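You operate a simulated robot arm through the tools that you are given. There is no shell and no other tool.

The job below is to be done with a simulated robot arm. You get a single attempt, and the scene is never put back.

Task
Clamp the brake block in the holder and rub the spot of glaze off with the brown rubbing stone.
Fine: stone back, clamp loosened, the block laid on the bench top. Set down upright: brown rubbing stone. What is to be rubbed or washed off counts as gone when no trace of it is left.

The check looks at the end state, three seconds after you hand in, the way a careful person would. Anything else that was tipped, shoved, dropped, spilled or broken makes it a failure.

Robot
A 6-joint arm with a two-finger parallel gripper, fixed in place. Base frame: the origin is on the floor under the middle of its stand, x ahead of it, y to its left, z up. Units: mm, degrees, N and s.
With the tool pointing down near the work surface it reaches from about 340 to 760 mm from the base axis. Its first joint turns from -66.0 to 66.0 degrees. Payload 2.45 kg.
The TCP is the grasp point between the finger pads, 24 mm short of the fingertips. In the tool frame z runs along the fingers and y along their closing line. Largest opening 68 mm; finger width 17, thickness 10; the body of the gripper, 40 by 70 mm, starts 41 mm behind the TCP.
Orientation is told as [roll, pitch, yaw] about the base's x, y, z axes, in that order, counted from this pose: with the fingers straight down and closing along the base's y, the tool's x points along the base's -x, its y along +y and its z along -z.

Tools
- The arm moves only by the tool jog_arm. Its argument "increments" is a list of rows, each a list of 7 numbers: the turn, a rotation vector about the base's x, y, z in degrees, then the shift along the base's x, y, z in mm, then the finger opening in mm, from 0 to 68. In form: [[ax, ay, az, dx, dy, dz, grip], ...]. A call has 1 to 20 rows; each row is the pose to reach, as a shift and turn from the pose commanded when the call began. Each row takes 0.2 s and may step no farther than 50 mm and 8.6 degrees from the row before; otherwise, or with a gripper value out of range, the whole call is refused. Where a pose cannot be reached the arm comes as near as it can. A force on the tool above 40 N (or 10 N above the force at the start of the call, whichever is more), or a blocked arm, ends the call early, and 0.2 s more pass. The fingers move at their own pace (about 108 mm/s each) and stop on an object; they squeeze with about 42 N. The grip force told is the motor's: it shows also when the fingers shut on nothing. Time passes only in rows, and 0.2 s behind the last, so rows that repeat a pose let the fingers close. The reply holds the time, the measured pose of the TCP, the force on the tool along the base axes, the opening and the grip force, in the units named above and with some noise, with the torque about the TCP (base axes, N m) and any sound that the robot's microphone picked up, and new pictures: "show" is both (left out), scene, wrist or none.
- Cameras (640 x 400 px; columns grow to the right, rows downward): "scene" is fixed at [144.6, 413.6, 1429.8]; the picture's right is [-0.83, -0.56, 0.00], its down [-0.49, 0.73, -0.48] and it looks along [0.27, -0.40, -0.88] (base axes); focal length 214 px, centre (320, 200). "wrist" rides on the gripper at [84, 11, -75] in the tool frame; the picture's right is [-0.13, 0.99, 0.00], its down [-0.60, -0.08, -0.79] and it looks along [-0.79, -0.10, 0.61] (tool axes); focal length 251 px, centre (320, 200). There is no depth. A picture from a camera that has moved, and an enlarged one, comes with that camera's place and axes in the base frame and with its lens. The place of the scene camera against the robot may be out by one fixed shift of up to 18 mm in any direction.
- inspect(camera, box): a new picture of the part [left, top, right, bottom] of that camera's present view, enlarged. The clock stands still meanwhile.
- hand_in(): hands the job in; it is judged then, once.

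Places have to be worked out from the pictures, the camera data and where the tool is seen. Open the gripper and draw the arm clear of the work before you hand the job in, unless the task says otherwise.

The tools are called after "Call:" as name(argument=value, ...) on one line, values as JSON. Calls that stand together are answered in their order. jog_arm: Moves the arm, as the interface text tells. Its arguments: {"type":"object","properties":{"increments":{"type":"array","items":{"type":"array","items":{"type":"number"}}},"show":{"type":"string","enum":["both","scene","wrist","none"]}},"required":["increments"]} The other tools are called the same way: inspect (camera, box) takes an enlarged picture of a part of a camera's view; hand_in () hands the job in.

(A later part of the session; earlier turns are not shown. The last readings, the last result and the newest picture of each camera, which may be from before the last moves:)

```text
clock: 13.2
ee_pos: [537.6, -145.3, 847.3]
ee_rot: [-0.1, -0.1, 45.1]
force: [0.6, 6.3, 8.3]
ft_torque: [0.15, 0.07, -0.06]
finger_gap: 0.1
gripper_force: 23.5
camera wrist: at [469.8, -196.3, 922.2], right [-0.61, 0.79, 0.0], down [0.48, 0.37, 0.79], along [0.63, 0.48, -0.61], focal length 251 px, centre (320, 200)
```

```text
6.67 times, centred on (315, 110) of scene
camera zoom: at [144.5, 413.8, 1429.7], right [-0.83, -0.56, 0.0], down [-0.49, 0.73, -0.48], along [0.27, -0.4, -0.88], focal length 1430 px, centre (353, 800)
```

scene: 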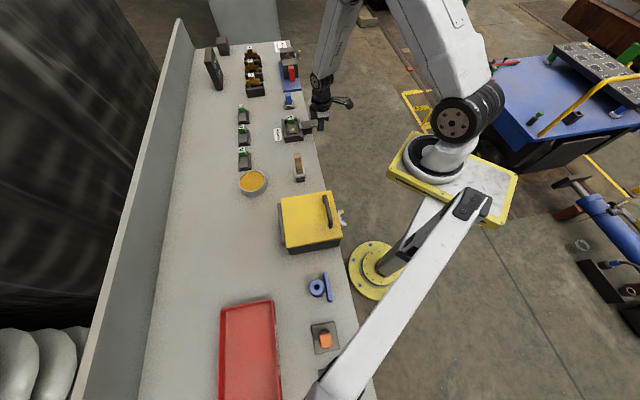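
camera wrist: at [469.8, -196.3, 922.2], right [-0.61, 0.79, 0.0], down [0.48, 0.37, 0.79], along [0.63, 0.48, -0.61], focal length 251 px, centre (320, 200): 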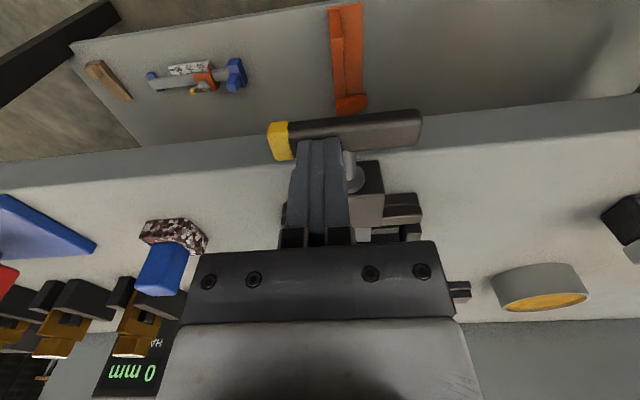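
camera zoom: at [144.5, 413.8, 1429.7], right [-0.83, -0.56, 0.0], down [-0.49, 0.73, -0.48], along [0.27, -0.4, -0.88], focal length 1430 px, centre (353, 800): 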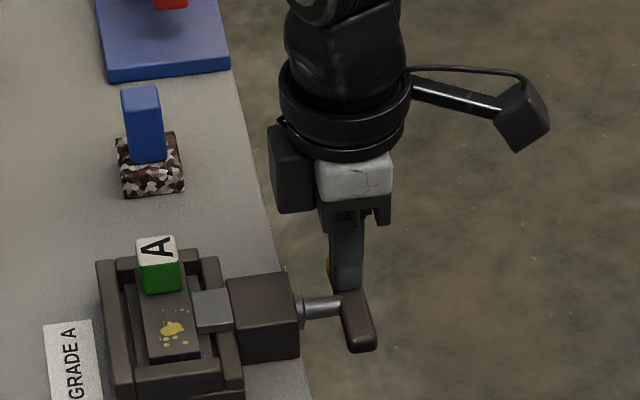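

The bar is almost level with the tick, and the force is up to about 8 N. I'll press a little farther in 1 mm steps to see whether it firms up.

Call:
jog_arm(increments=[[0, 0, 0, 0, 0, -1, 0], [0, 0, 0, 0, 0, -2, 0], [0, 0, 0, 0, 0, -3, 0], [0, 0, 0, 0, 0, -3, 0]], show="none")

Call:
inspect(camera="wrist", box=[180, 50, 400, 250])

Call:
inspect(camera="scene", box=[280, 105, 330, 145])

```text
clock: 14.0
ee_pos: [537.3, -145.5, 846.5]
ee_rot: [0.0, 0.0, 45.0]
force: [-5.7, 3.0, 9.7]
ft_torque: [0.09, 0.13, 0.0]
finger_gap: 0.0
gripper_force: 23.6
stopped in row 3: the force on the tool passed its limit at 43 N (the readings are from after the stop); the commanded pose is now the measured one
```

```text
2.00 times, centred on (290, 150) of wrist
camera zoom: at [470.0, -196.5, 922.3], right [-0.61, 0.79, 0.0], down [0.48, 0.37, 0.79], along [0.63, 0.48, -0.61], focal length 503 px, centre (380, 300)
```

zoom: 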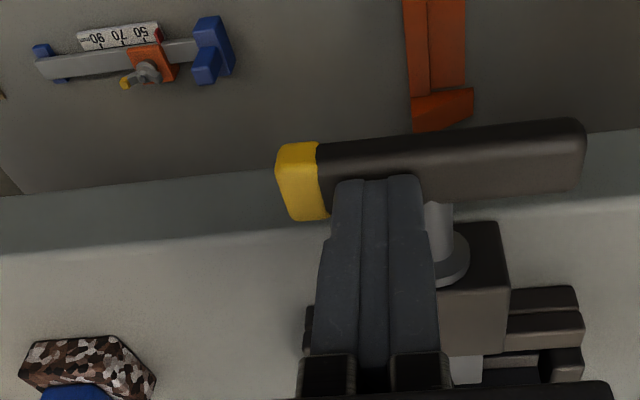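

```text
10.00 times, centred on (305, 125) of scene
camera zoom: at [144.3, 413.7, 1429.8], right [-0.83, -0.56, 0.0], down [-0.49, 0.73, -0.48], along [0.27, -0.4, -0.88], focal length 2145 px, centre (470, 950)
```

zoom: 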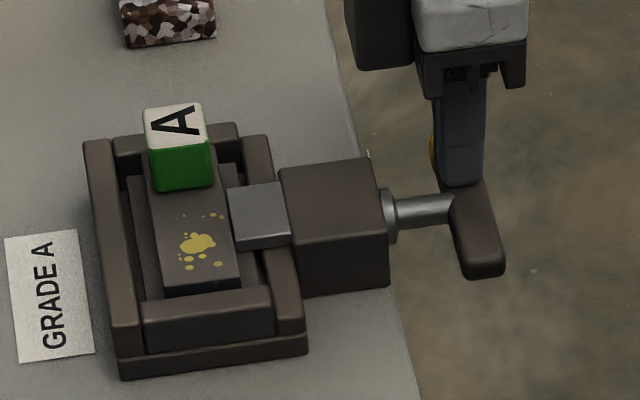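

The force shot past 40 N, so the bar is at its stop, level with the tick, with the jaw against the block. I'll lift straight off and check that the handle stays.

Call:
jog_arm(increments=[[0, 0, 0, 0, 0, 5, 0], [0, 0, 0, 0, 0, 40, 0], [0, 0, 0, 0, 0, 75, 30], [0, 0, 0, 0, 0, 75, 68]], show="wrist")

Call:
inspect(camera="wrist", box=[240, 50, 400, 250])

Call:
inspect(camera="scene", box=[280, 105, 330, 145])

```text
clock: 15.0
ee_pos: [536.6, -144.7, 922.7]
ee_rot: [-0.1, 0.0, 45.0]
force: [0.0, 0.5, 0.3]
ft_torque: [0.0, 0.0, 0.04]
finger_gap: 67.7
gripper_force: 0.1
camera wrist: at [470.2, -196.1, 998.5], right [-0.61, 0.79, 0.0], down [0.48, 0.37, 0.79], along [0.63, 0.48, -0.61], focal length 251 px, centre (320, 200)
```

wrist: 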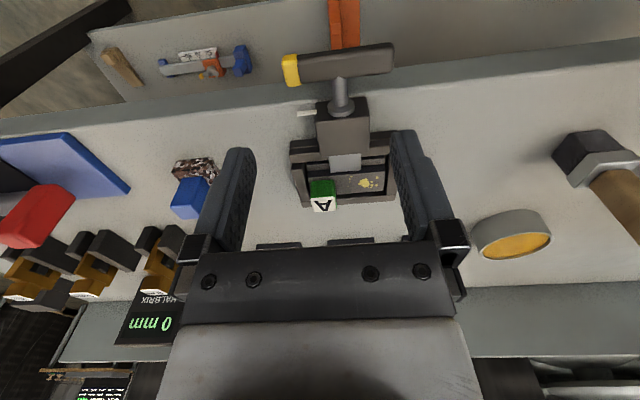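

```text
2.00 times, centred on (320, 150) of wrist
camera zoom: at [470.2, -196.1, 998.5], right [-0.61, 0.79, 0.0], down [0.48, 0.37, 0.79], along [0.63, 0.48, -0.61], focal length 503 px, centre (320, 300)
```

zoom: 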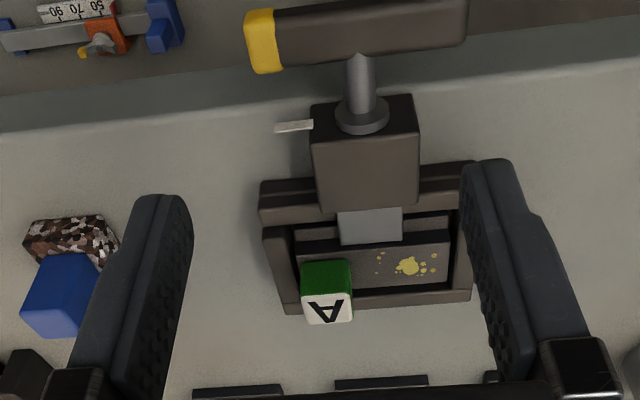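

```text
10.00 times, centred on (305, 125) of scene
camera zoom: at [144.6, 413.6, 1429.8], right [-0.83, -0.56, 0.0], down [-0.49, 0.73, -0.48], along [0.27, -0.4, -0.88], focal length 2145 px, centre (470, 950)
```

zoom: 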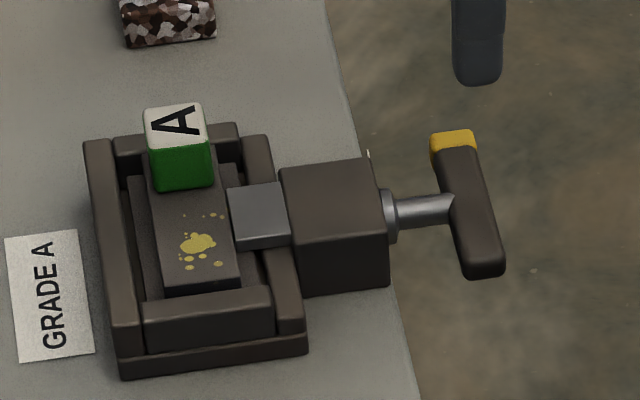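

The handle stays at the tick. Now I need the heights of jaw, walls and pad for the stone's path, so I'll zoom tight on the holder from here.

Call:
inspect(camera="wrist", box=[280, 135, 400, 215])

Call:
inspect(camera="scene", box=[280, 110, 312, 145])

```text
5.00 times, centred on (340, 175) of wrist
camera zoom: at [470.2, -196.1, 998.5], right [-0.61, 0.79, 0.0], down [0.48, 0.37, 0.79], along [0.63, 0.48, -0.61], focal length 1257 px, centre (220, 325)
```

zoom: 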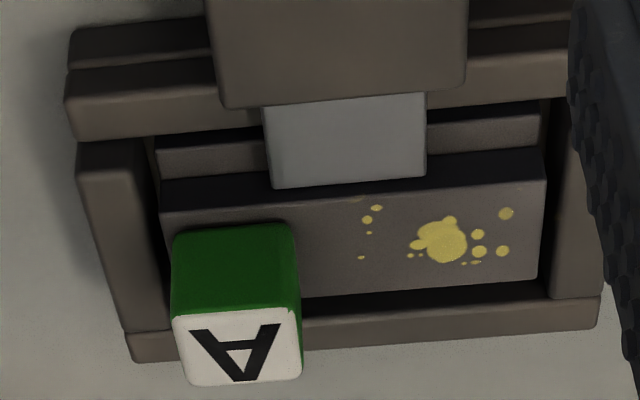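

```text
11.43 times, centred on (296, 128) of scene
camera zoom: at [144.6, 413.6, 1429.8], right [-0.83, -0.56, 0.0], down [-0.49, 0.73, -0.48], along [0.27, -0.4, -0.88], focal length 2451 px, centre (594, 1029)
```

zoom: 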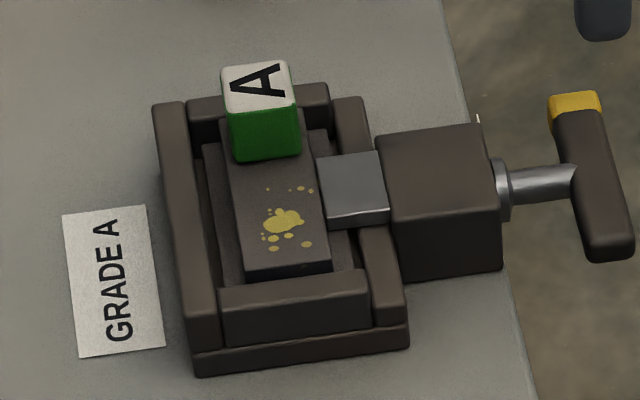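

The jaw bears on the pad's side, below its top face. I'll rotate the tool to yaw -45° (camera looking along the bench) while moving up and over, to get a cross view that fixes the wall and pad heights, keeping well above the tall brush.

Call:
jog_arm(increments=[[0, 0, -8.2, 2, 13, 8, 68], [0, 0, -16.4, 5, 26, 16, 68], [0, 0, -24.6, 8, 39, 22, 68], [0, 0, -32.8, 11, 52, 22, 68], [0, 0, -41, 14, 65, 22, 68], [0, 0, -49.2, 16, 78, 22, 68], [0, 0, -57.4, 18, 91, 22, 68], [0, 0, -65.6, 21, 104, 22, 68], [0, 0, -73.8, 24, 117, 22, 68], [0, 0, -82, 26, 130, 22, 68], [0, 0, -90, 28, 145, 22, 68], [0, 0, -90, 28, 145, 22, 68]], show="both")

Call:
inspect(camera="wrist", box=[240, 80, 400, 200])

```text
clock: 17.6
ee_pos: [565.9, 0.2, 942.6]
ee_rot: [-0.1, 0.0, -45.1]
force: [-0.8, -0.4, 0.4]
ft_torque: [0.02, -0.01, 0.03]
finger_gap: 68.0
gripper_force: 0.0
camera wrist: at [514.1, 67.3, 1018.2], right [0.79, 0.61, 0.0], down [0.37, -0.48, 0.79], along [0.48, -0.63, -0.61], focal length 251 px, centre (320, 200)
```

scene: 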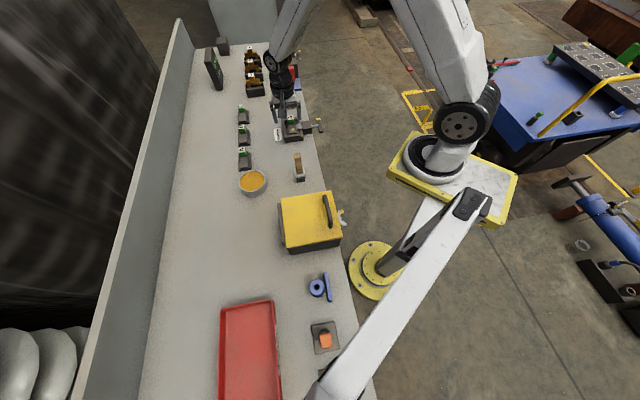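
wrist: 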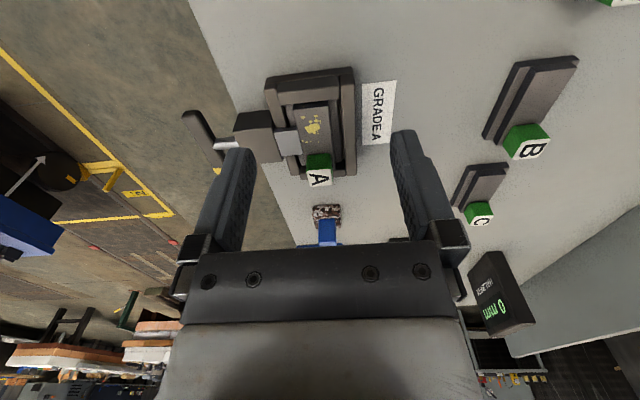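

```text
3.33 times, centred on (320, 140) of wrist
camera zoom: at [514.1, 67.3, 1018.2], right [0.79, 0.61, 0.0], down [0.37, -0.48, 0.79], along [0.48, -0.63, -0.61], focal length 838 px, centre (320, 400)
```

zoom: 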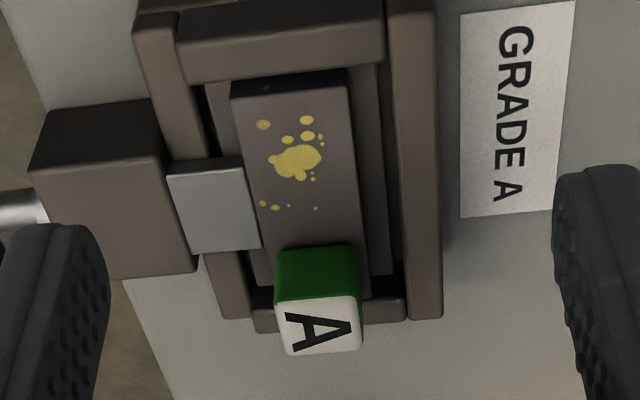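

The tab top is at z≈852, the pad top at z≈832, and the free pad length from the +e end to the tab is about 51 mm. One more zoom to get the wall height.

Call:
inspect(camera="wrist", box=[255, 60, 365, 130])

Call:
inspect(camera="wrist", box=[265, 120, 365, 190])

```text
5.71 times, centred on (310, 95) of wrist
camera zoom: at [514.1, 67.3, 1018.2], right [0.79, 0.61, 0.0], down [0.37, -0.48, 0.79], along [0.48, -0.63, -0.61], focal length 1437 px, centre (377, 800)
```

zoom: 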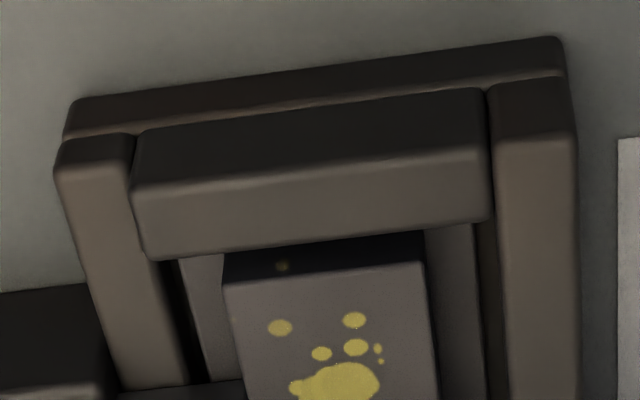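

```text
5.71 times, centred on (315, 155) of wrist
camera zoom: at [514.1, 67.3, 1018.2], right [0.79, 0.61, 0.0], down [0.37, -0.48, 0.79], along [0.48, -0.63, -0.61], focal length 1437 px, centre (349, 457)
```

zoom: 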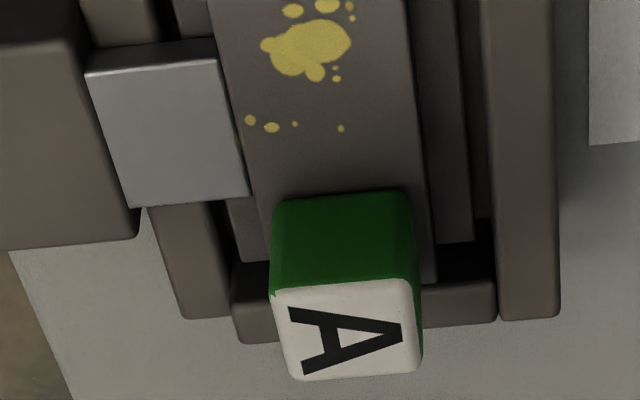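

Walls top out at about z 829 and the jaw at 827, so the stone can overhang them by a few millimetres. I'll zoom at the stone from this second angle to refine its centre before picking it.

Call:
inspect(camera="wrist", box=[290, 190, 370, 246])

```text
7.14 times, centred on (330, 218) of wrist
camera zoom: at [514.1, 67.3, 1018.2], right [0.79, 0.61, 0.0], down [0.37, -0.48, 0.79], along [0.48, -0.63, -0.61], focal length 1796 px, centre (249, 71)
```

zoom: 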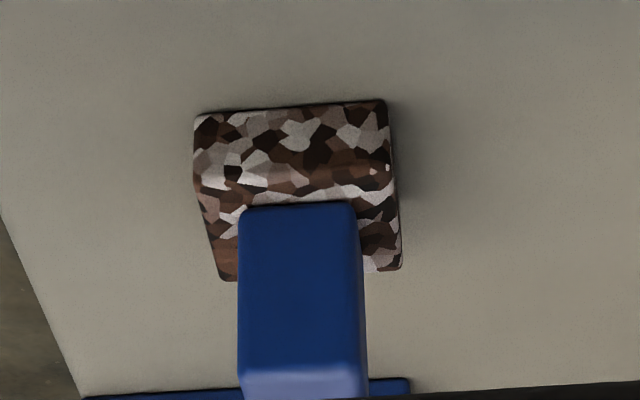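

Combining both angles, the handle is about 23 mm square, z ≈ 820–856, centred near (714.5, -175.3), at 45°. I'll travel above it at height with the fingers open across the bench normal, and check.

Call:
jog_arm(increments=[[0, 0, 0, 30, -35, 0, 68], [0, 0, 0, 60, -70, 0, 68], [0, 0, 0, 90, -105, 0, 68], [0, 0, 0, 120, -140, 0, 68], [0, 0, 0, 148.6, -175.5, -20, 68], [0, 0, 0, 148.6, -175.5, -20, 68]], show="both")

Call:
inspect(camera="wrist", box=[240, 90, 400, 250])

Call:
inspect(camera="scene", box=[265, 60, 325, 120])

```text
clock: 19.0
ee_pos: [713.0, -175.2, 924.0]
ee_rot: [-0.2, 0.0, -45.0]
force: [1.2, 0.5, 0.1]
ft_torque: [-0.03, 0.0, 0.04]
finger_gap: 68.0
gripper_force: 0.0
camera wrist: at [660.7, -107.6, 999.5], right [0.79, 0.61, 0.0], down [0.37, -0.48, 0.79], along [0.48, -0.63, -0.61], focal length 251 px, centre (320, 200)
```

scene: 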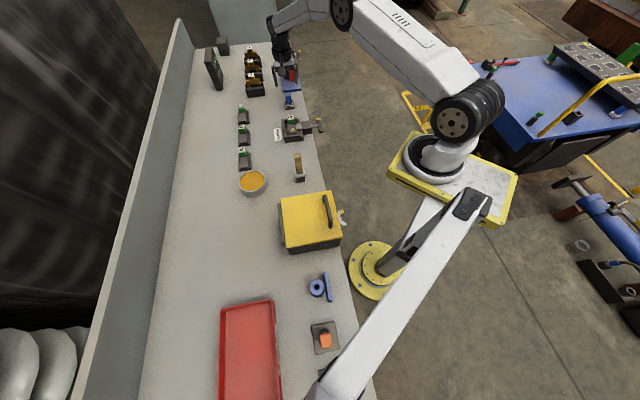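
wrist: 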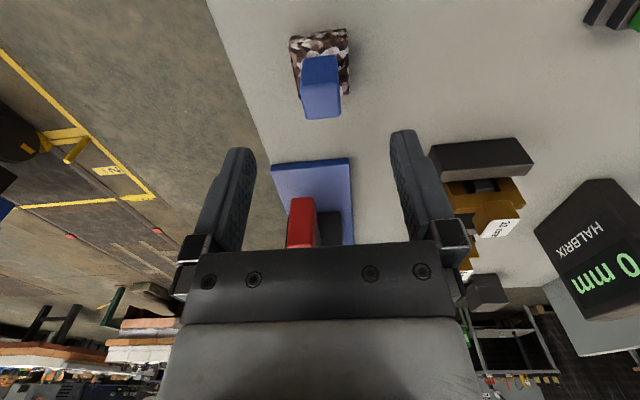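

```text
2.50 times, centred on (320, 170) of wrist
camera zoom: at [660.7, -107.6, 999.5], right [0.79, 0.61, 0.0], down [0.37, -0.48, 0.79], along [0.48, -0.63, -0.61], focal length 629 px, centre (320, 275)
```

zoom: 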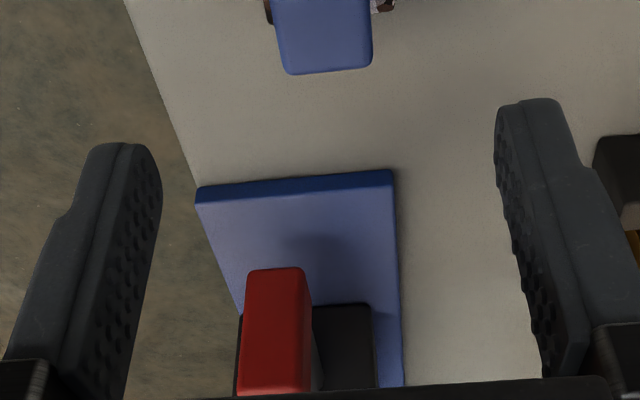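

```text
6.67 times, centred on (295, 90) of scene
camera zoom: at [144.6, 413.6, 1429.8], right [-0.83, -0.56, 0.0], down [-0.49, 0.73, -0.48], along [0.27, -0.4, -0.88], focal length 1430 px, centre (487, 933)
```

zoom: 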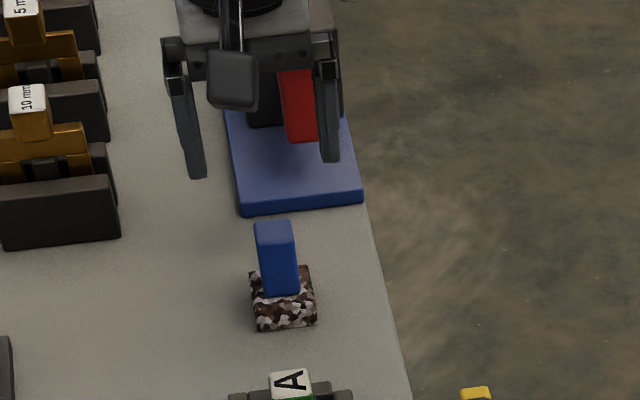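

The handle top projects to n≈381, e≈-630 and the tool is within 1 mm of that. I'll descend to z≈850 (fingertips ≈826, above the stone's shoulder) and close on the handle.

Call:
jog_arm(increments=[[0, 0, 0, 0.5, 0.5, -35, 68], [0, 0, 0, 0.5, 0.5, -60, 68], [0, 0, 0, 0.5, 0.5, -73.5, 68], [0, 0, 0, 0.5, 0.5, -73.5, 68]], show="both")

Call:
inspect(camera="scene", box=[265, 70, 325, 120])

```text
clock: 20.0
ee_pos: [713.4, -175.0, 851.2]
ee_rot: [0.0, 0.0, -45.1]
force: [-0.6, -0.7, -0.7]
ft_torque: [-0.01, -0.01, -0.02]
finger_gap: 68.3
gripper_force: 0.0
camera wrist: at [661.2, -107.4, 926.7], right [0.79, 0.61, 0.0], down [0.37, -0.48, 0.79], along [0.48, -0.63, -0.61], focal length 251 px, centre (320, 200)
```

scene: 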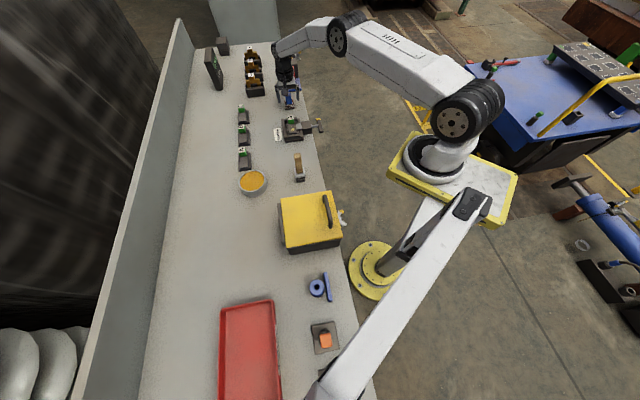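
wrist: 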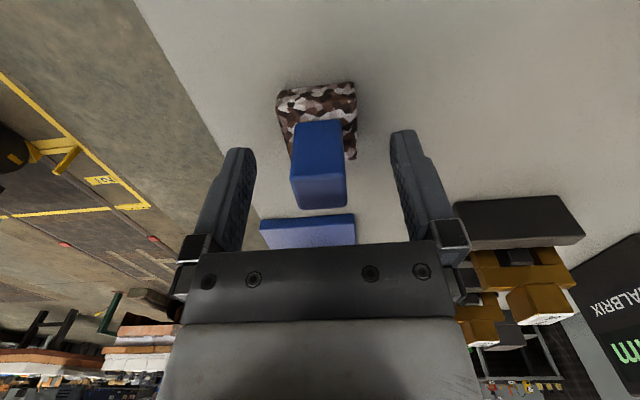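

```text
8.00 times, centred on (295, 95) of scene
camera zoom: at [144.6, 413.6, 1429.8], right [-0.83, -0.56, 0.0], down [-0.49, 0.73, -0.48], along [0.27, -0.4, -0.88], focal length 1716 px, centre (520, 1040)
```

zoom: 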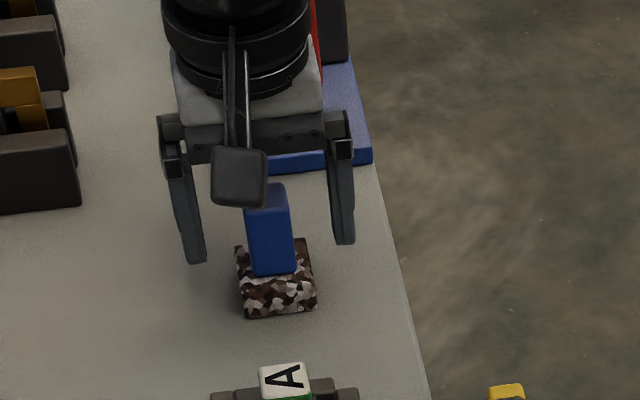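

The handle's top face appears exactly where the TCP projects (about (320,192)), so it is centred between the fingers. Closing now.

Call:
jog_arm(increments=[[0, 0, 0, 0, 0, 0, 40], [0, 0, 0, 0, 0, 0, 24], [0, 0, 0, 0, 0, 0, 12], [0, 0, 0, 0, 0, 0, 12], [0, 0, 0, 0, 0, 0, 12]], show="wrist")

```text
clock: 21.2
ee_pos: [712.7, -175.9, 850.6]
ee_rot: [-0.1, 0.0, -45.0]
force: [1.0, -1.0, -0.3]
ft_torque: [-0.01, -0.03, -0.03]
finger_gap: 23.6
gripper_force: 39.8
camera wrist: at [661.2, -107.3, 926.9], right [0.79, 0.61, 0.0], down [0.37, -0.48, 0.79], along [0.48, -0.63, -0.61], focal length 251 px, centre (320, 200)
```

wrist: 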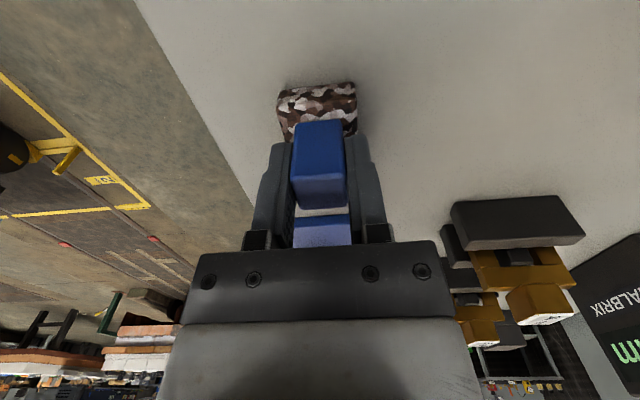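

Gripped at 23.6 mm with ~40 N. I'll lift straight up and check that the stone comes along squarely.

Call:
jog_arm(increments=[[0, 0, 0, 0, 0, 5, 12], [0, 0, 0, 0, 0, 20, 12], [0, 0, 0, 0, 0, 50, 12], [0, 0, 0, 0, 0, 80, 12], [0, 0, 0, 0, 0, 80, 12]], show="both")

Call:
inspect(camera="scene", box=[265, 60, 325, 120])

Call:
inspect(camera="wrist", box=[240, 60, 400, 220])

```text
clock: 22.4
ee_pos: [712.4, -175.0, 931.3]
ee_rot: [-0.2, 0.0, -45.1]
force: [0.5, 0.2, -1.8]
ft_torque: [0.0, 0.0, 0.02]
finger_gap: 23.5
gripper_force: 40.0
camera wrist: at [660.2, -106.6, 1005.8], right [0.79, 0.61, 0.0], down [0.37, -0.48, 0.79], along [0.48, -0.63, -0.61], focal length 251 px, centre (320, 200)
```

scene: 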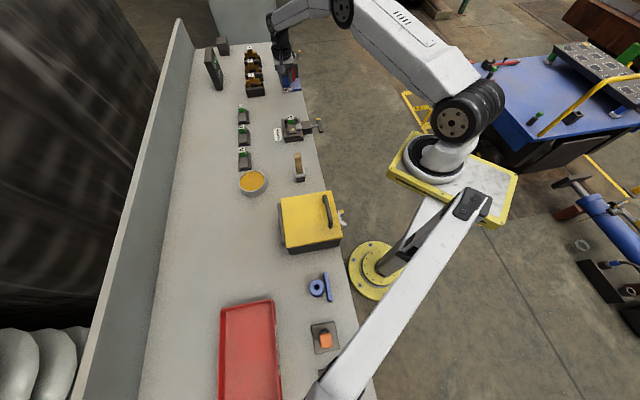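
wrist: 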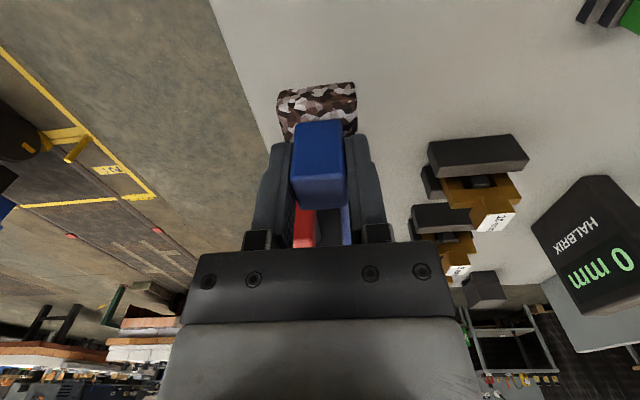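

```text
6.67 times, centred on (295, 90) of scene
camera zoom: at [144.6, 413.6, 1429.8], right [-0.83, -0.56, 0.0], down [-0.49, 0.73, -0.48], along [0.27, -0.4, -0.88], focal length 1430 px, centre (487, 933)
```

zoom: 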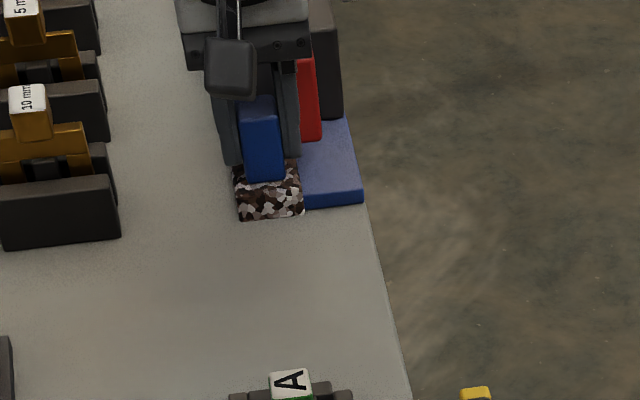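

```text
2.50 times, centred on (320, 140) of wrist
camera zoom: at [660.2, -106.6, 1005.8], right [0.79, 0.61, 0.0], down [0.37, -0.48, 0.79], along [0.48, -0.63, -0.61], focal length 629 px, centre (320, 350)
```

zoom: 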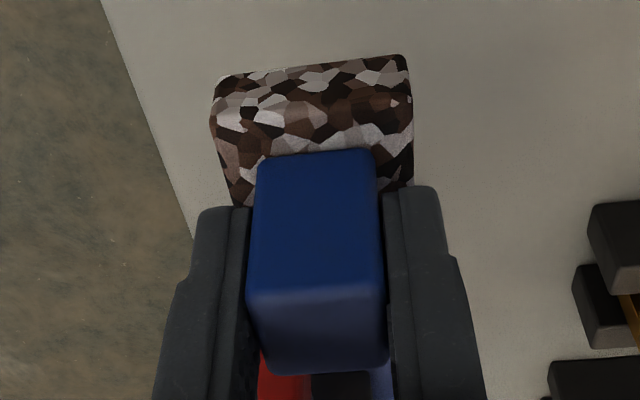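

The stone is held square (about 1.8 N). Now I carry it above the pad, centred over the spot at about (593, -45), still ~48 mm above it.

Call:
jog_arm(increments=[[0, 0, 0, -30, 33, 0, 12], [0, 0, 0, -60, 65, 0, 12], [0, 0, 0, -90, 98, 0, 12], [0, 0, 0, -121.5, 130.6, 0, 12], [0, 0, 0, -121.5, 130.6, -25, 12], [0, 0, 0, -121.5, 130.6, -25, 12]], show="both")

Call:
inspect(camera="scene", box=[265, 85, 325, 145])

Call:
inspect(camera="wrist", box=[240, 60, 400, 220])

```text
clock: 23.8
ee_pos: [591.7, -43.5, 904.0]
ee_rot: [-0.1, -0.1, -45.0]
force: [-0.2, -0.6, -1.3]
ft_torque: [0.02, -0.02, 0.04]
finger_gap: 23.6
gripper_force: 39.3
camera wrist: at [540.6, 23.9, 979.4], right [0.79, 0.61, 0.0], down [0.37, -0.48, 0.79], along [0.48, -0.63, -0.61], focal length 251 px, centre (320, 200)
```

scene: 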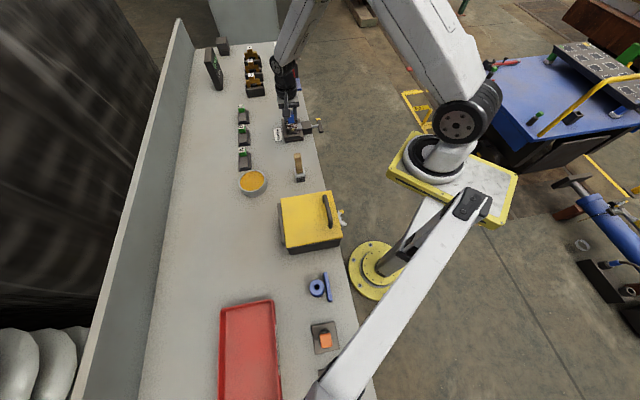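
wrist: 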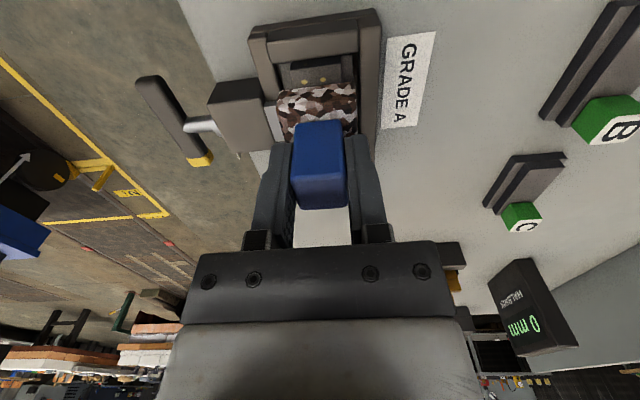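

```text
6.67 times, centred on (295, 115) of scene
camera zoom: at [144.6, 413.6, 1429.8], right [-0.83, -0.56, 0.0], down [-0.49, 0.73, -0.48], along [0.27, -0.4, -0.88], focal length 1430 px, centre (487, 767)
```

zoom: 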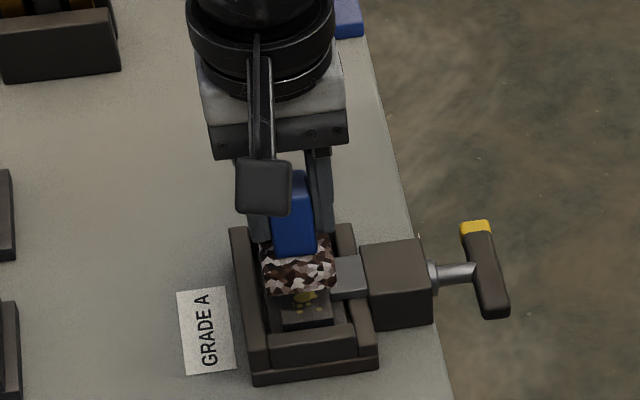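

```text
2.50 times, centred on (320, 140) of wrist
camera zoom: at [540.6, 23.9, 979.4], right [0.79, 0.61, 0.0], down [0.37, -0.48, 0.79], along [0.48, -0.63, -0.61], focal length 629 px, centre (320, 350)
```

zoom: 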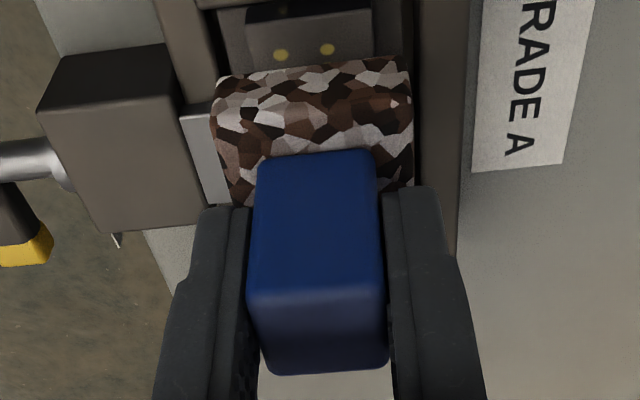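

The stone is aligned over the pad with ~11 mm clearance to the tab. I'll lower it to just above the expected contact height (TCP z≈882).

Call:
jog_arm(increments=[[0, 0, 0, 0, 0, -12, 12], [0, 0, 0, 0, 0, -18, 12], [0, 0, 0, 0, 0, -20.5, 12], [0, 0, 0, 0, 0, -20.5, 12]], show="wrist")

Call:
inspect(camera="wrist", box=[240, 40, 400, 160])

Call:
inspect(camera="scene", box=[270, 100, 320, 140])

```text
clock: 24.8
ee_pos: [592.6, -42.9, 882.4]
ee_rot: [-0.1, -0.1, -45.0]
force: [-0.3, 0.8, -1.8]
ft_torque: [0.0, 0.02, -0.05]
finger_gap: 23.7
gripper_force: 39.3
camera wrist: at [540.8, 23.9, 959.2], right [0.79, 0.61, 0.0], down [0.37, -0.48, 0.79], along [0.48, -0.63, -0.61], focal length 251 px, centre (320, 200)
```

wrist: 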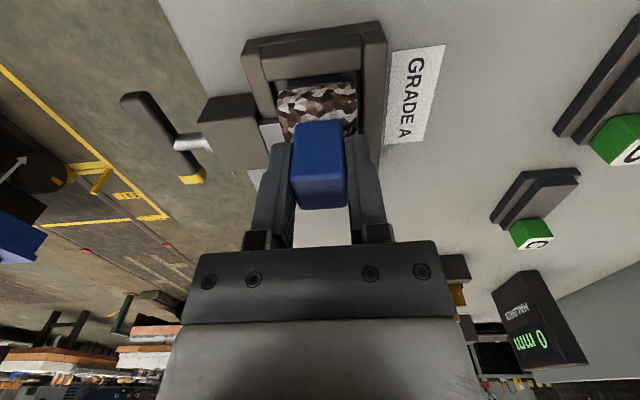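

```text
3.33 times, centred on (320, 100) of wrist
camera zoom: at [540.8, 23.9, 959.2], right [0.79, 0.61, 0.0], down [0.37, -0.48, 0.79], along [0.48, -0.63, -0.61], focal length 838 px, centre (320, 533)
```

zoom: 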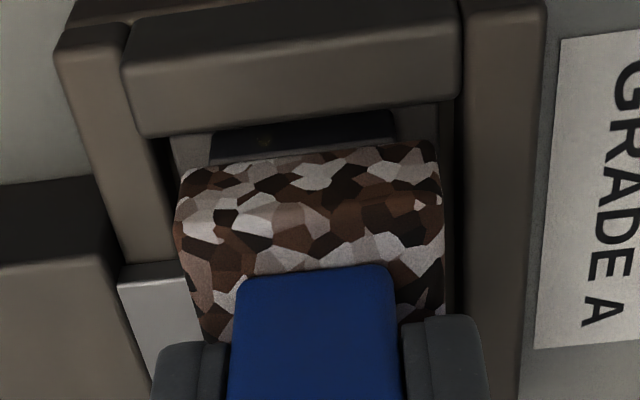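

```text
10.00 times, centred on (295, 120) of scene
camera zoom: at [144.6, 413.6, 1429.8], right [-0.83, -0.56, 0.0], down [-0.49, 0.73, -0.48], along [0.27, -0.4, -0.88], focal length 2145 px, centre (570, 1000)
```

zoom: 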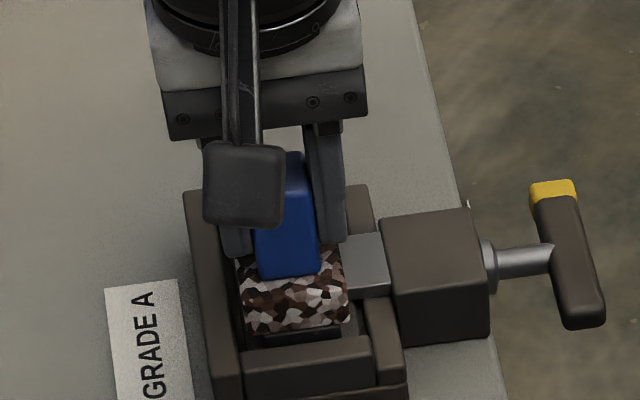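

No contact yet (force is just the stone's weight). I'll creep down in half-millimetre steps and read the force.

Call:
jog_arm(increments=[[0, 0, 0, 0, 0, -0.5, 12], [0, 0, 0, 0, 0, -1.0, 12], [0, 0, 0, 0, 0, -1.5, 12], [0, 0, 0, 0, 0, -1.5, 12]], show="none")

```text
clock: 25.8
ee_pos: [593.0, -44.3, 882.5]
ee_rot: [0.0, -0.1, -44.9]
force: [-5.0, 0.9, 15.2]
ft_torque: [0.09, 0.25, -0.01]
finger_gap: 23.4
gripper_force: 39.8
```

Contact at about 15 N, a good rubbing pressure. I'll start with short strokes along the bench normal (±5 mm), staying level, and watch the forces.

Call:
jog_arm(increments=[[0, 0, 0, 3.5, 3.5, 0, 12], [0, 0, 0, 0, 0, 0, 12], [0, 0, 0, -3.5, -3.5, 0, 12], [0, 0, 0, 0, 0, 0, 12], [0, 0, 0, 3.5, 3.5, 0, 12], [0, 0, 0, 0, 0, 0, 12], [0, 0, 0, -3.5, -3.5, 0, 12], [0, 0, 0, 0, 0, 0, 12]], show="wrist")

Call:
inspect(camera="wrist", box=[240, 40, 400, 160])

```text
clock: 27.6
ee_pos: [591.7, -45.7, 883.7]
ee_rot: [-0.2, -0.1, -45.1]
force: [-5.8, -7.8, 26.5]
ft_torque: [-0.39, 0.03, -0.07]
finger_gap: 23.7
gripper_force: 39.6
camera wrist: at [540.6, 21.5, 958.6], right [0.79, 0.61, 0.0], down [0.37, -0.48, 0.79], along [0.48, -0.63, -0.61], focal length 251 px, centre (320, 200)
```

wrist: 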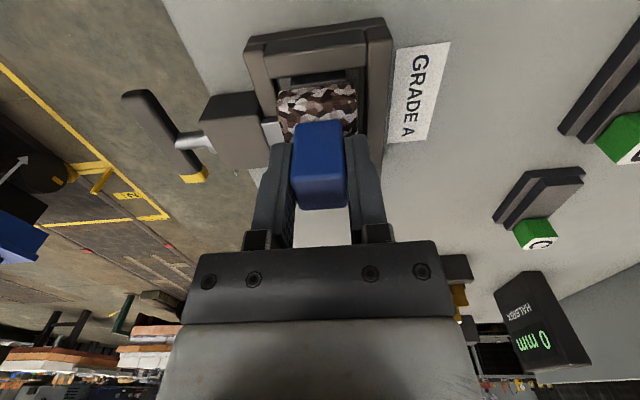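

```text
3.33 times, centred on (320, 100) of wrist
camera zoom: at [540.6, 21.5, 958.6], right [0.79, 0.61, 0.0], down [0.37, -0.48, 0.79], along [0.48, -0.63, -0.61], focal length 838 px, centre (320, 533)
```

zoom: 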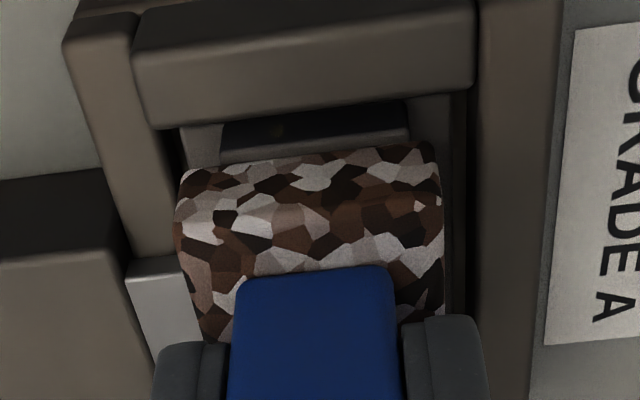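

Forces are moderate (26 N down, ~10 N friction) and the stone stays square. I'll ease 0.3 mm and continue with strokes at three positions along the pad to cover all specks.

Call:
jog_arm(increments=[[0, 0, 0, -2.8, 2.8, 0.3, 12], [0, 0, 0, 0.7, 6.3, 0.3, 12], [0, 0, 0, -2.8, 2.8, 0.3, 12], [0, 0, 0, -6.3, -0.7, 0.3, 12], [0, 0, 0, -2.8, 2.8, 0.3, 12], [0, 0, 0, 0.7, 6.3, 0.3, 12], [0, 0, 0, -2.8, 2.8, 0.3, 12], [0, 0, 0, -6.3, -0.7, 0.3, 12], [0, 0, 0, -2.8, 2.8, 0.3, 12], [0, 0, 0, 0, 0, 0.3, 12], [0, 0, 0, 3.5, 3.5, 0.3, 12], [0, 0, 0, 0, 0, 0.3, 12], [0, 0, 0, -3.5, -3.5, 0.3, 12], [0, 0, 0, 0, 0, 0.3, 12], [0, 0, 0, 2.8, -2.8, 0.3, 12], [0, 0, 0, 6.3, 0.7, 0.3, 12], [0, 0, 0, 2.8, -2.8, 0.3, 12], [0, 0, 0, -0.7, -6.3, 0.3, 12], [0, 0, 0, 2.8, -2.8, 0.3, 12], [0, 0, 0, 0, 0, 0.3, 12]], show="wrist")

Call:
inspect(camera="wrist", box=[240, 40, 400, 160])

```text
clock: 31.8
ee_pos: [593.9, -45.9, 882.6]
ee_rot: [0.0, -0.1, -44.9]
force: [2.8, -2.8, 7.3]
ft_torque: [-0.09, -0.11, 0.01]
finger_gap: 23.6
gripper_force: 39.8
camera wrist: at [541.9, 22.4, 958.5], right [0.79, 0.61, 0.0], down [0.37, -0.48, 0.79], along [0.48, -0.63, -0.61], focal length 251 px, centre (320, 200)
```

wrist: 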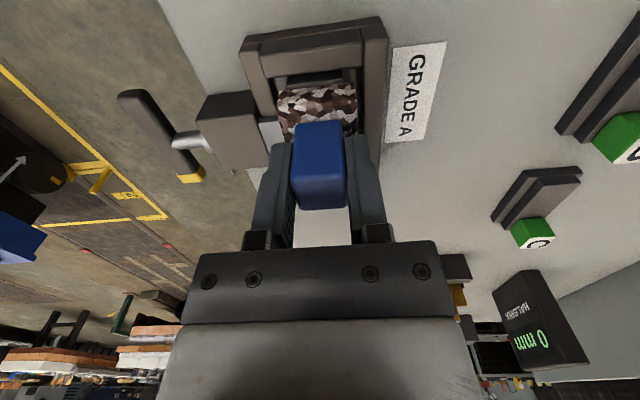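

```text
3.33 times, centred on (320, 100) of wrist
camera zoom: at [541.9, 22.4, 958.5], right [0.79, 0.61, 0.0], down [0.37, -0.48, 0.79], along [0.48, -0.63, -0.61], focal length 838 px, centre (320, 533)
```

zoom: 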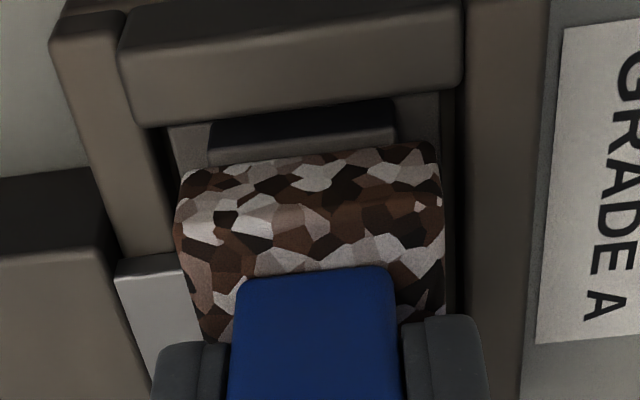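

The force dropped to ~7 N and the speck on the pad's end face is gone. I'll lift the stone well clear and move it along past the tab so the camera can see the pad.

Call:
jog_arm(increments=[[0, 0, 0, 0, 0, 10, 12], [0, 0, 0, 0, 0, 50, 12], [0, 0, 0, 30, -30, 60, 12], [0, 0, 0, 45, -45, 60, 12], [0, 0, 0, 45, -45, 60, 12]], show="both")

Call:
inspect(camera="wrist", box=[250, 10, 390, 130])

Call:
inspect(camera="scene", box=[275, 105, 325, 145])

```text
clock: 33.0
ee_pos: [638.8, -91.1, 942.2]
ee_rot: [-0.1, 0.1, -44.9]
force: [0.2, -0.7, -1.4]
ft_torque: [0.03, 0.0, -0.02]
finger_gap: 23.3
gripper_force: 39.5
camera wrist: at [586.6, -23.0, 1018.1], right [0.79, 0.61, 0.0], down [0.37, -0.48, 0.79], along [0.48, -0.63, -0.61], focal length 251 px, centre (320, 200)
```

scene: 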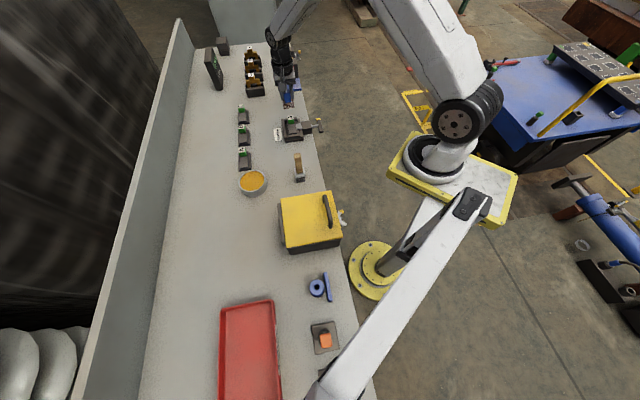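
wrist: 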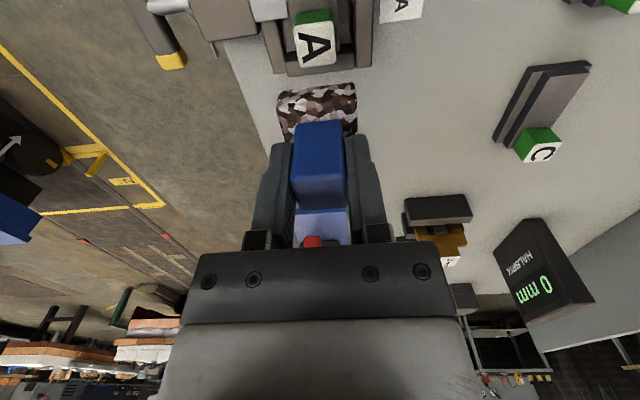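

```text
3.33 times, centred on (320, 70) of wrist
camera zoom: at [586.6, -23.0, 1018.1], right [0.79, 0.61, 0.0], down [0.37, -0.48, 0.79], along [0.48, -0.63, -0.61], focal length 838 px, centre (320, 633)
```

zoom: 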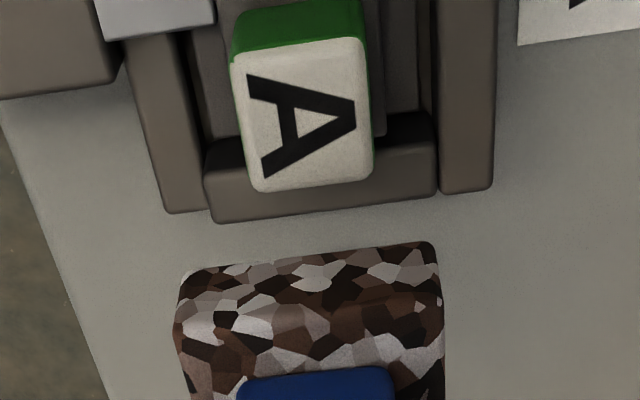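

```text
10.00 times, centred on (300, 125) of scene
camera zoom: at [144.6, 413.6, 1429.8], right [-0.83, -0.56, 0.0], down [-0.49, 0.73, -0.48], along [0.27, -0.4, -0.88], focal length 2145 px, centre (520, 950)
```

zoom: 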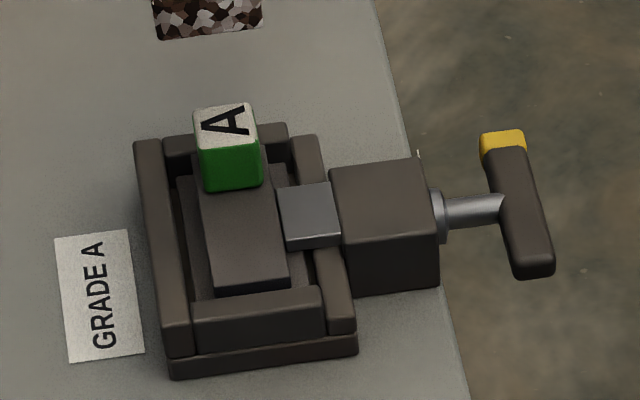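

The scene view shows the pad with no visible glaze. I'll zoom in as tightly as possible to make sure no trace is left.

Call:
inspect(camera="scene", box=[284, 112, 308, 132])

Call:
inspect(camera="scene", box=[287, 117, 303, 131])

```text
16.00 times, centred on (296, 122) of scene
camera zoom: at [144.6, 413.6, 1429.8], right [-0.83, -0.56, 0.0], down [-0.49, 0.73, -0.48], along [0.27, -0.4, -0.88], focal length 3432 px, centre (704, 1448)
```

zoom: 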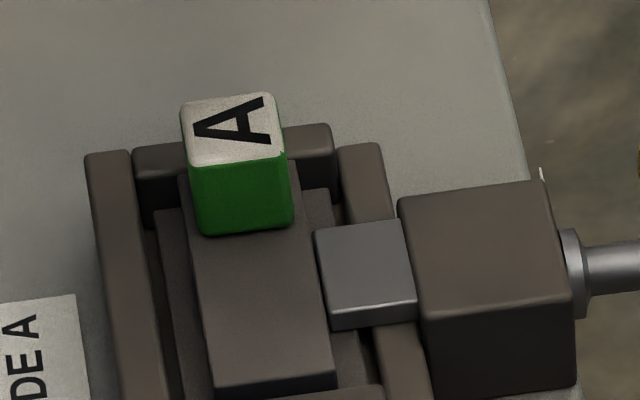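

```text
16.00 times, centred on (295, 124) of scene
camera zoom: at [144.6, 413.6, 1429.8], right [-0.83, -0.56, 0.0], down [-0.49, 0.73, -0.48], along [0.27, -0.4, -0.88], focal length 3432 px, centre (720, 1416)
```

zoom: 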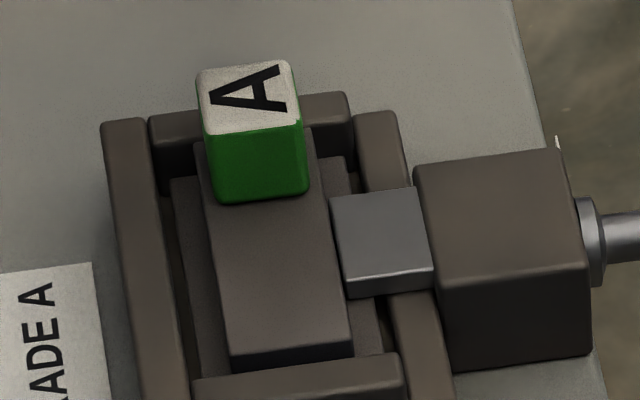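

Looks clean from the scene camera. I'll shift back and up a bit so the wrist camera can also see the pad from the other side.

Call:
jog_arm(increments=[[0, 0, 0, -20, 20, 18, 12], [0, 0, 0, -39, 39, 18, 12], [0, 0, 0, -39, 39, 18, 12]], show="none")

Call:
inspect(camera="wrist", box=[270, 0, 366, 80])

```text
clock: 33.8
ee_pos: [599.1, -52.7, 961.2]
ee_rot: [-0.2, 0.0, -45.0]
force: [-0.7, 0.4, -0.6]
ft_torque: [-0.01, 0.01, 0.0]
finger_gap: 23.4
gripper_force: 39.7
```

```text
5.00 times, centred on (318, 40) of wrist
camera zoom: at [547.6, 15.3, 1036.0], right [0.79, 0.61, 0.0], down [0.37, -0.48, 0.79], along [0.48, -0.63, -0.61], focal length 1257 px, centre (330, 1000)
```

zoom: 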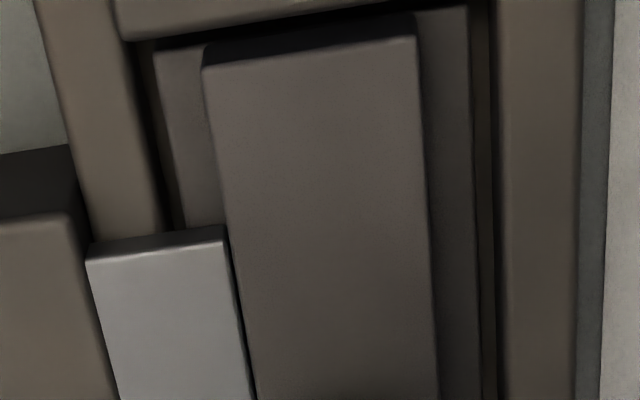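

No trace left from this side either. Now I return the stone: travel at height back over its original spot (TCP 714.4, -175.5).

Call:
jog_arm(increments=[[0, 0, 0, 29, -31, 0, 12], [0, 0, 0, 58, -62, 0, 12], [0, 0, 0, 87, -93, 0, 12], [0, 0, 0, 115.5, -124.6, -10, 12], [0, 0, 0, 115.5, -124.6, -50, 12], [0, 0, 0, 115.5, -124.6, -90, 12], [0, 0, 0, 115.5, -124.6, -90, 12]], show="both")

Call:
inspect(camera="wrist", box=[240, 60, 400, 180])

Call:
inspect(camera="scene", box=[265, 70, 325, 120])

```text
clock: 35.4
ee_pos: [714.3, -176.5, 870.7]
ee_rot: [-0.2, -0.1, -45.0]
force: [-0.1, -0.2, -1.7]
ft_torque: [-0.02, 0.01, 0.0]
finger_gap: 23.6
gripper_force: 39.5
camera wrist: at [662.2, -108.8, 946.3], right [0.79, 0.61, 0.0], down [0.37, -0.48, 0.79], along [0.48, -0.63, -0.61], focal length 251 px, centre (320, 200)
```

scene: 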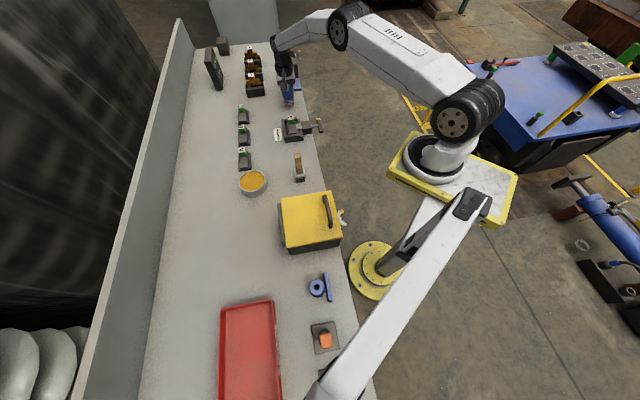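
wrist: 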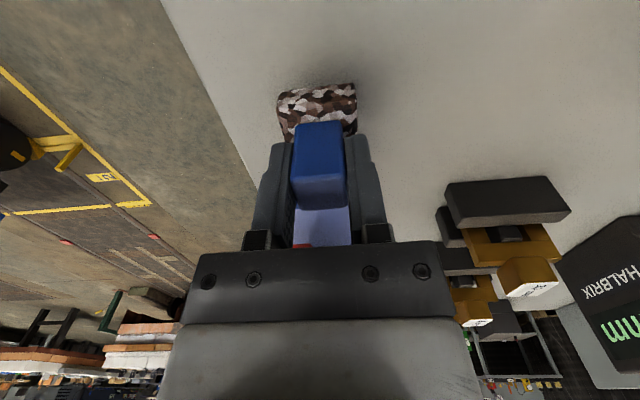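

```text
3.33 times, centred on (320, 120) of wrist
camera zoom: at [662.2, -108.8, 946.3], right [0.79, 0.61, 0.0], down [0.37, -0.48, 0.79], along [0.48, -0.63, -0.61], focal length 838 px, centre (320, 467)
```

zoom: 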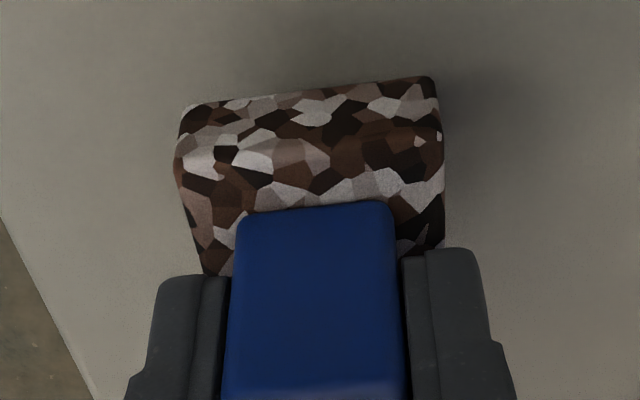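

```text
8.00 times, centred on (295, 95) of scene
camera zoom: at [144.6, 413.6, 1429.8], right [-0.83, -0.56, 0.0], down [-0.49, 0.73, -0.48], along [0.27, -0.4, -0.88], focal length 1716 px, centre (520, 1040)
```

zoom: 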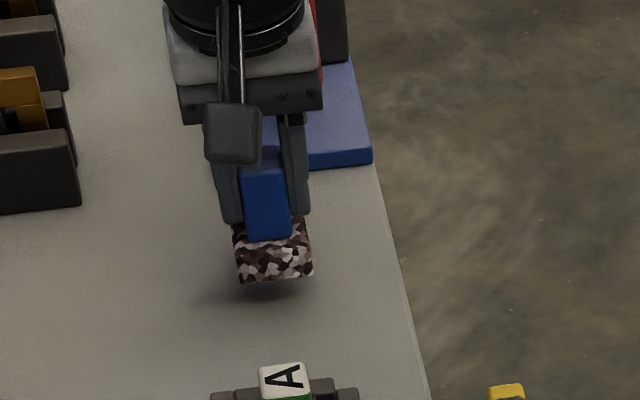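

The stone is squarely over its old place. I lower it to just above the bench, then creep for contact.

Call:
jog_arm(increments=[[0, 0, 0, 0, 0, -10, 12], [0, 0, 0, 0, 0, -17, 12], [0, 0, 0, 0, 0, -19.5, 12], [0, 0, 0, 0, 0, -20, 12], [0, 0, 0, 0, 0, -20, 12]], show="none")

```text
clock: 36.6
ee_pos: [715.6, -177.0, 851.6]
ee_rot: [-0.2, 0.0, -45.0]
force: [-0.9, -0.9, 2.4]
ft_torque: [0.04, 0.0, 0.0]
finger_gap: 23.3
gripper_force: 40.0
```

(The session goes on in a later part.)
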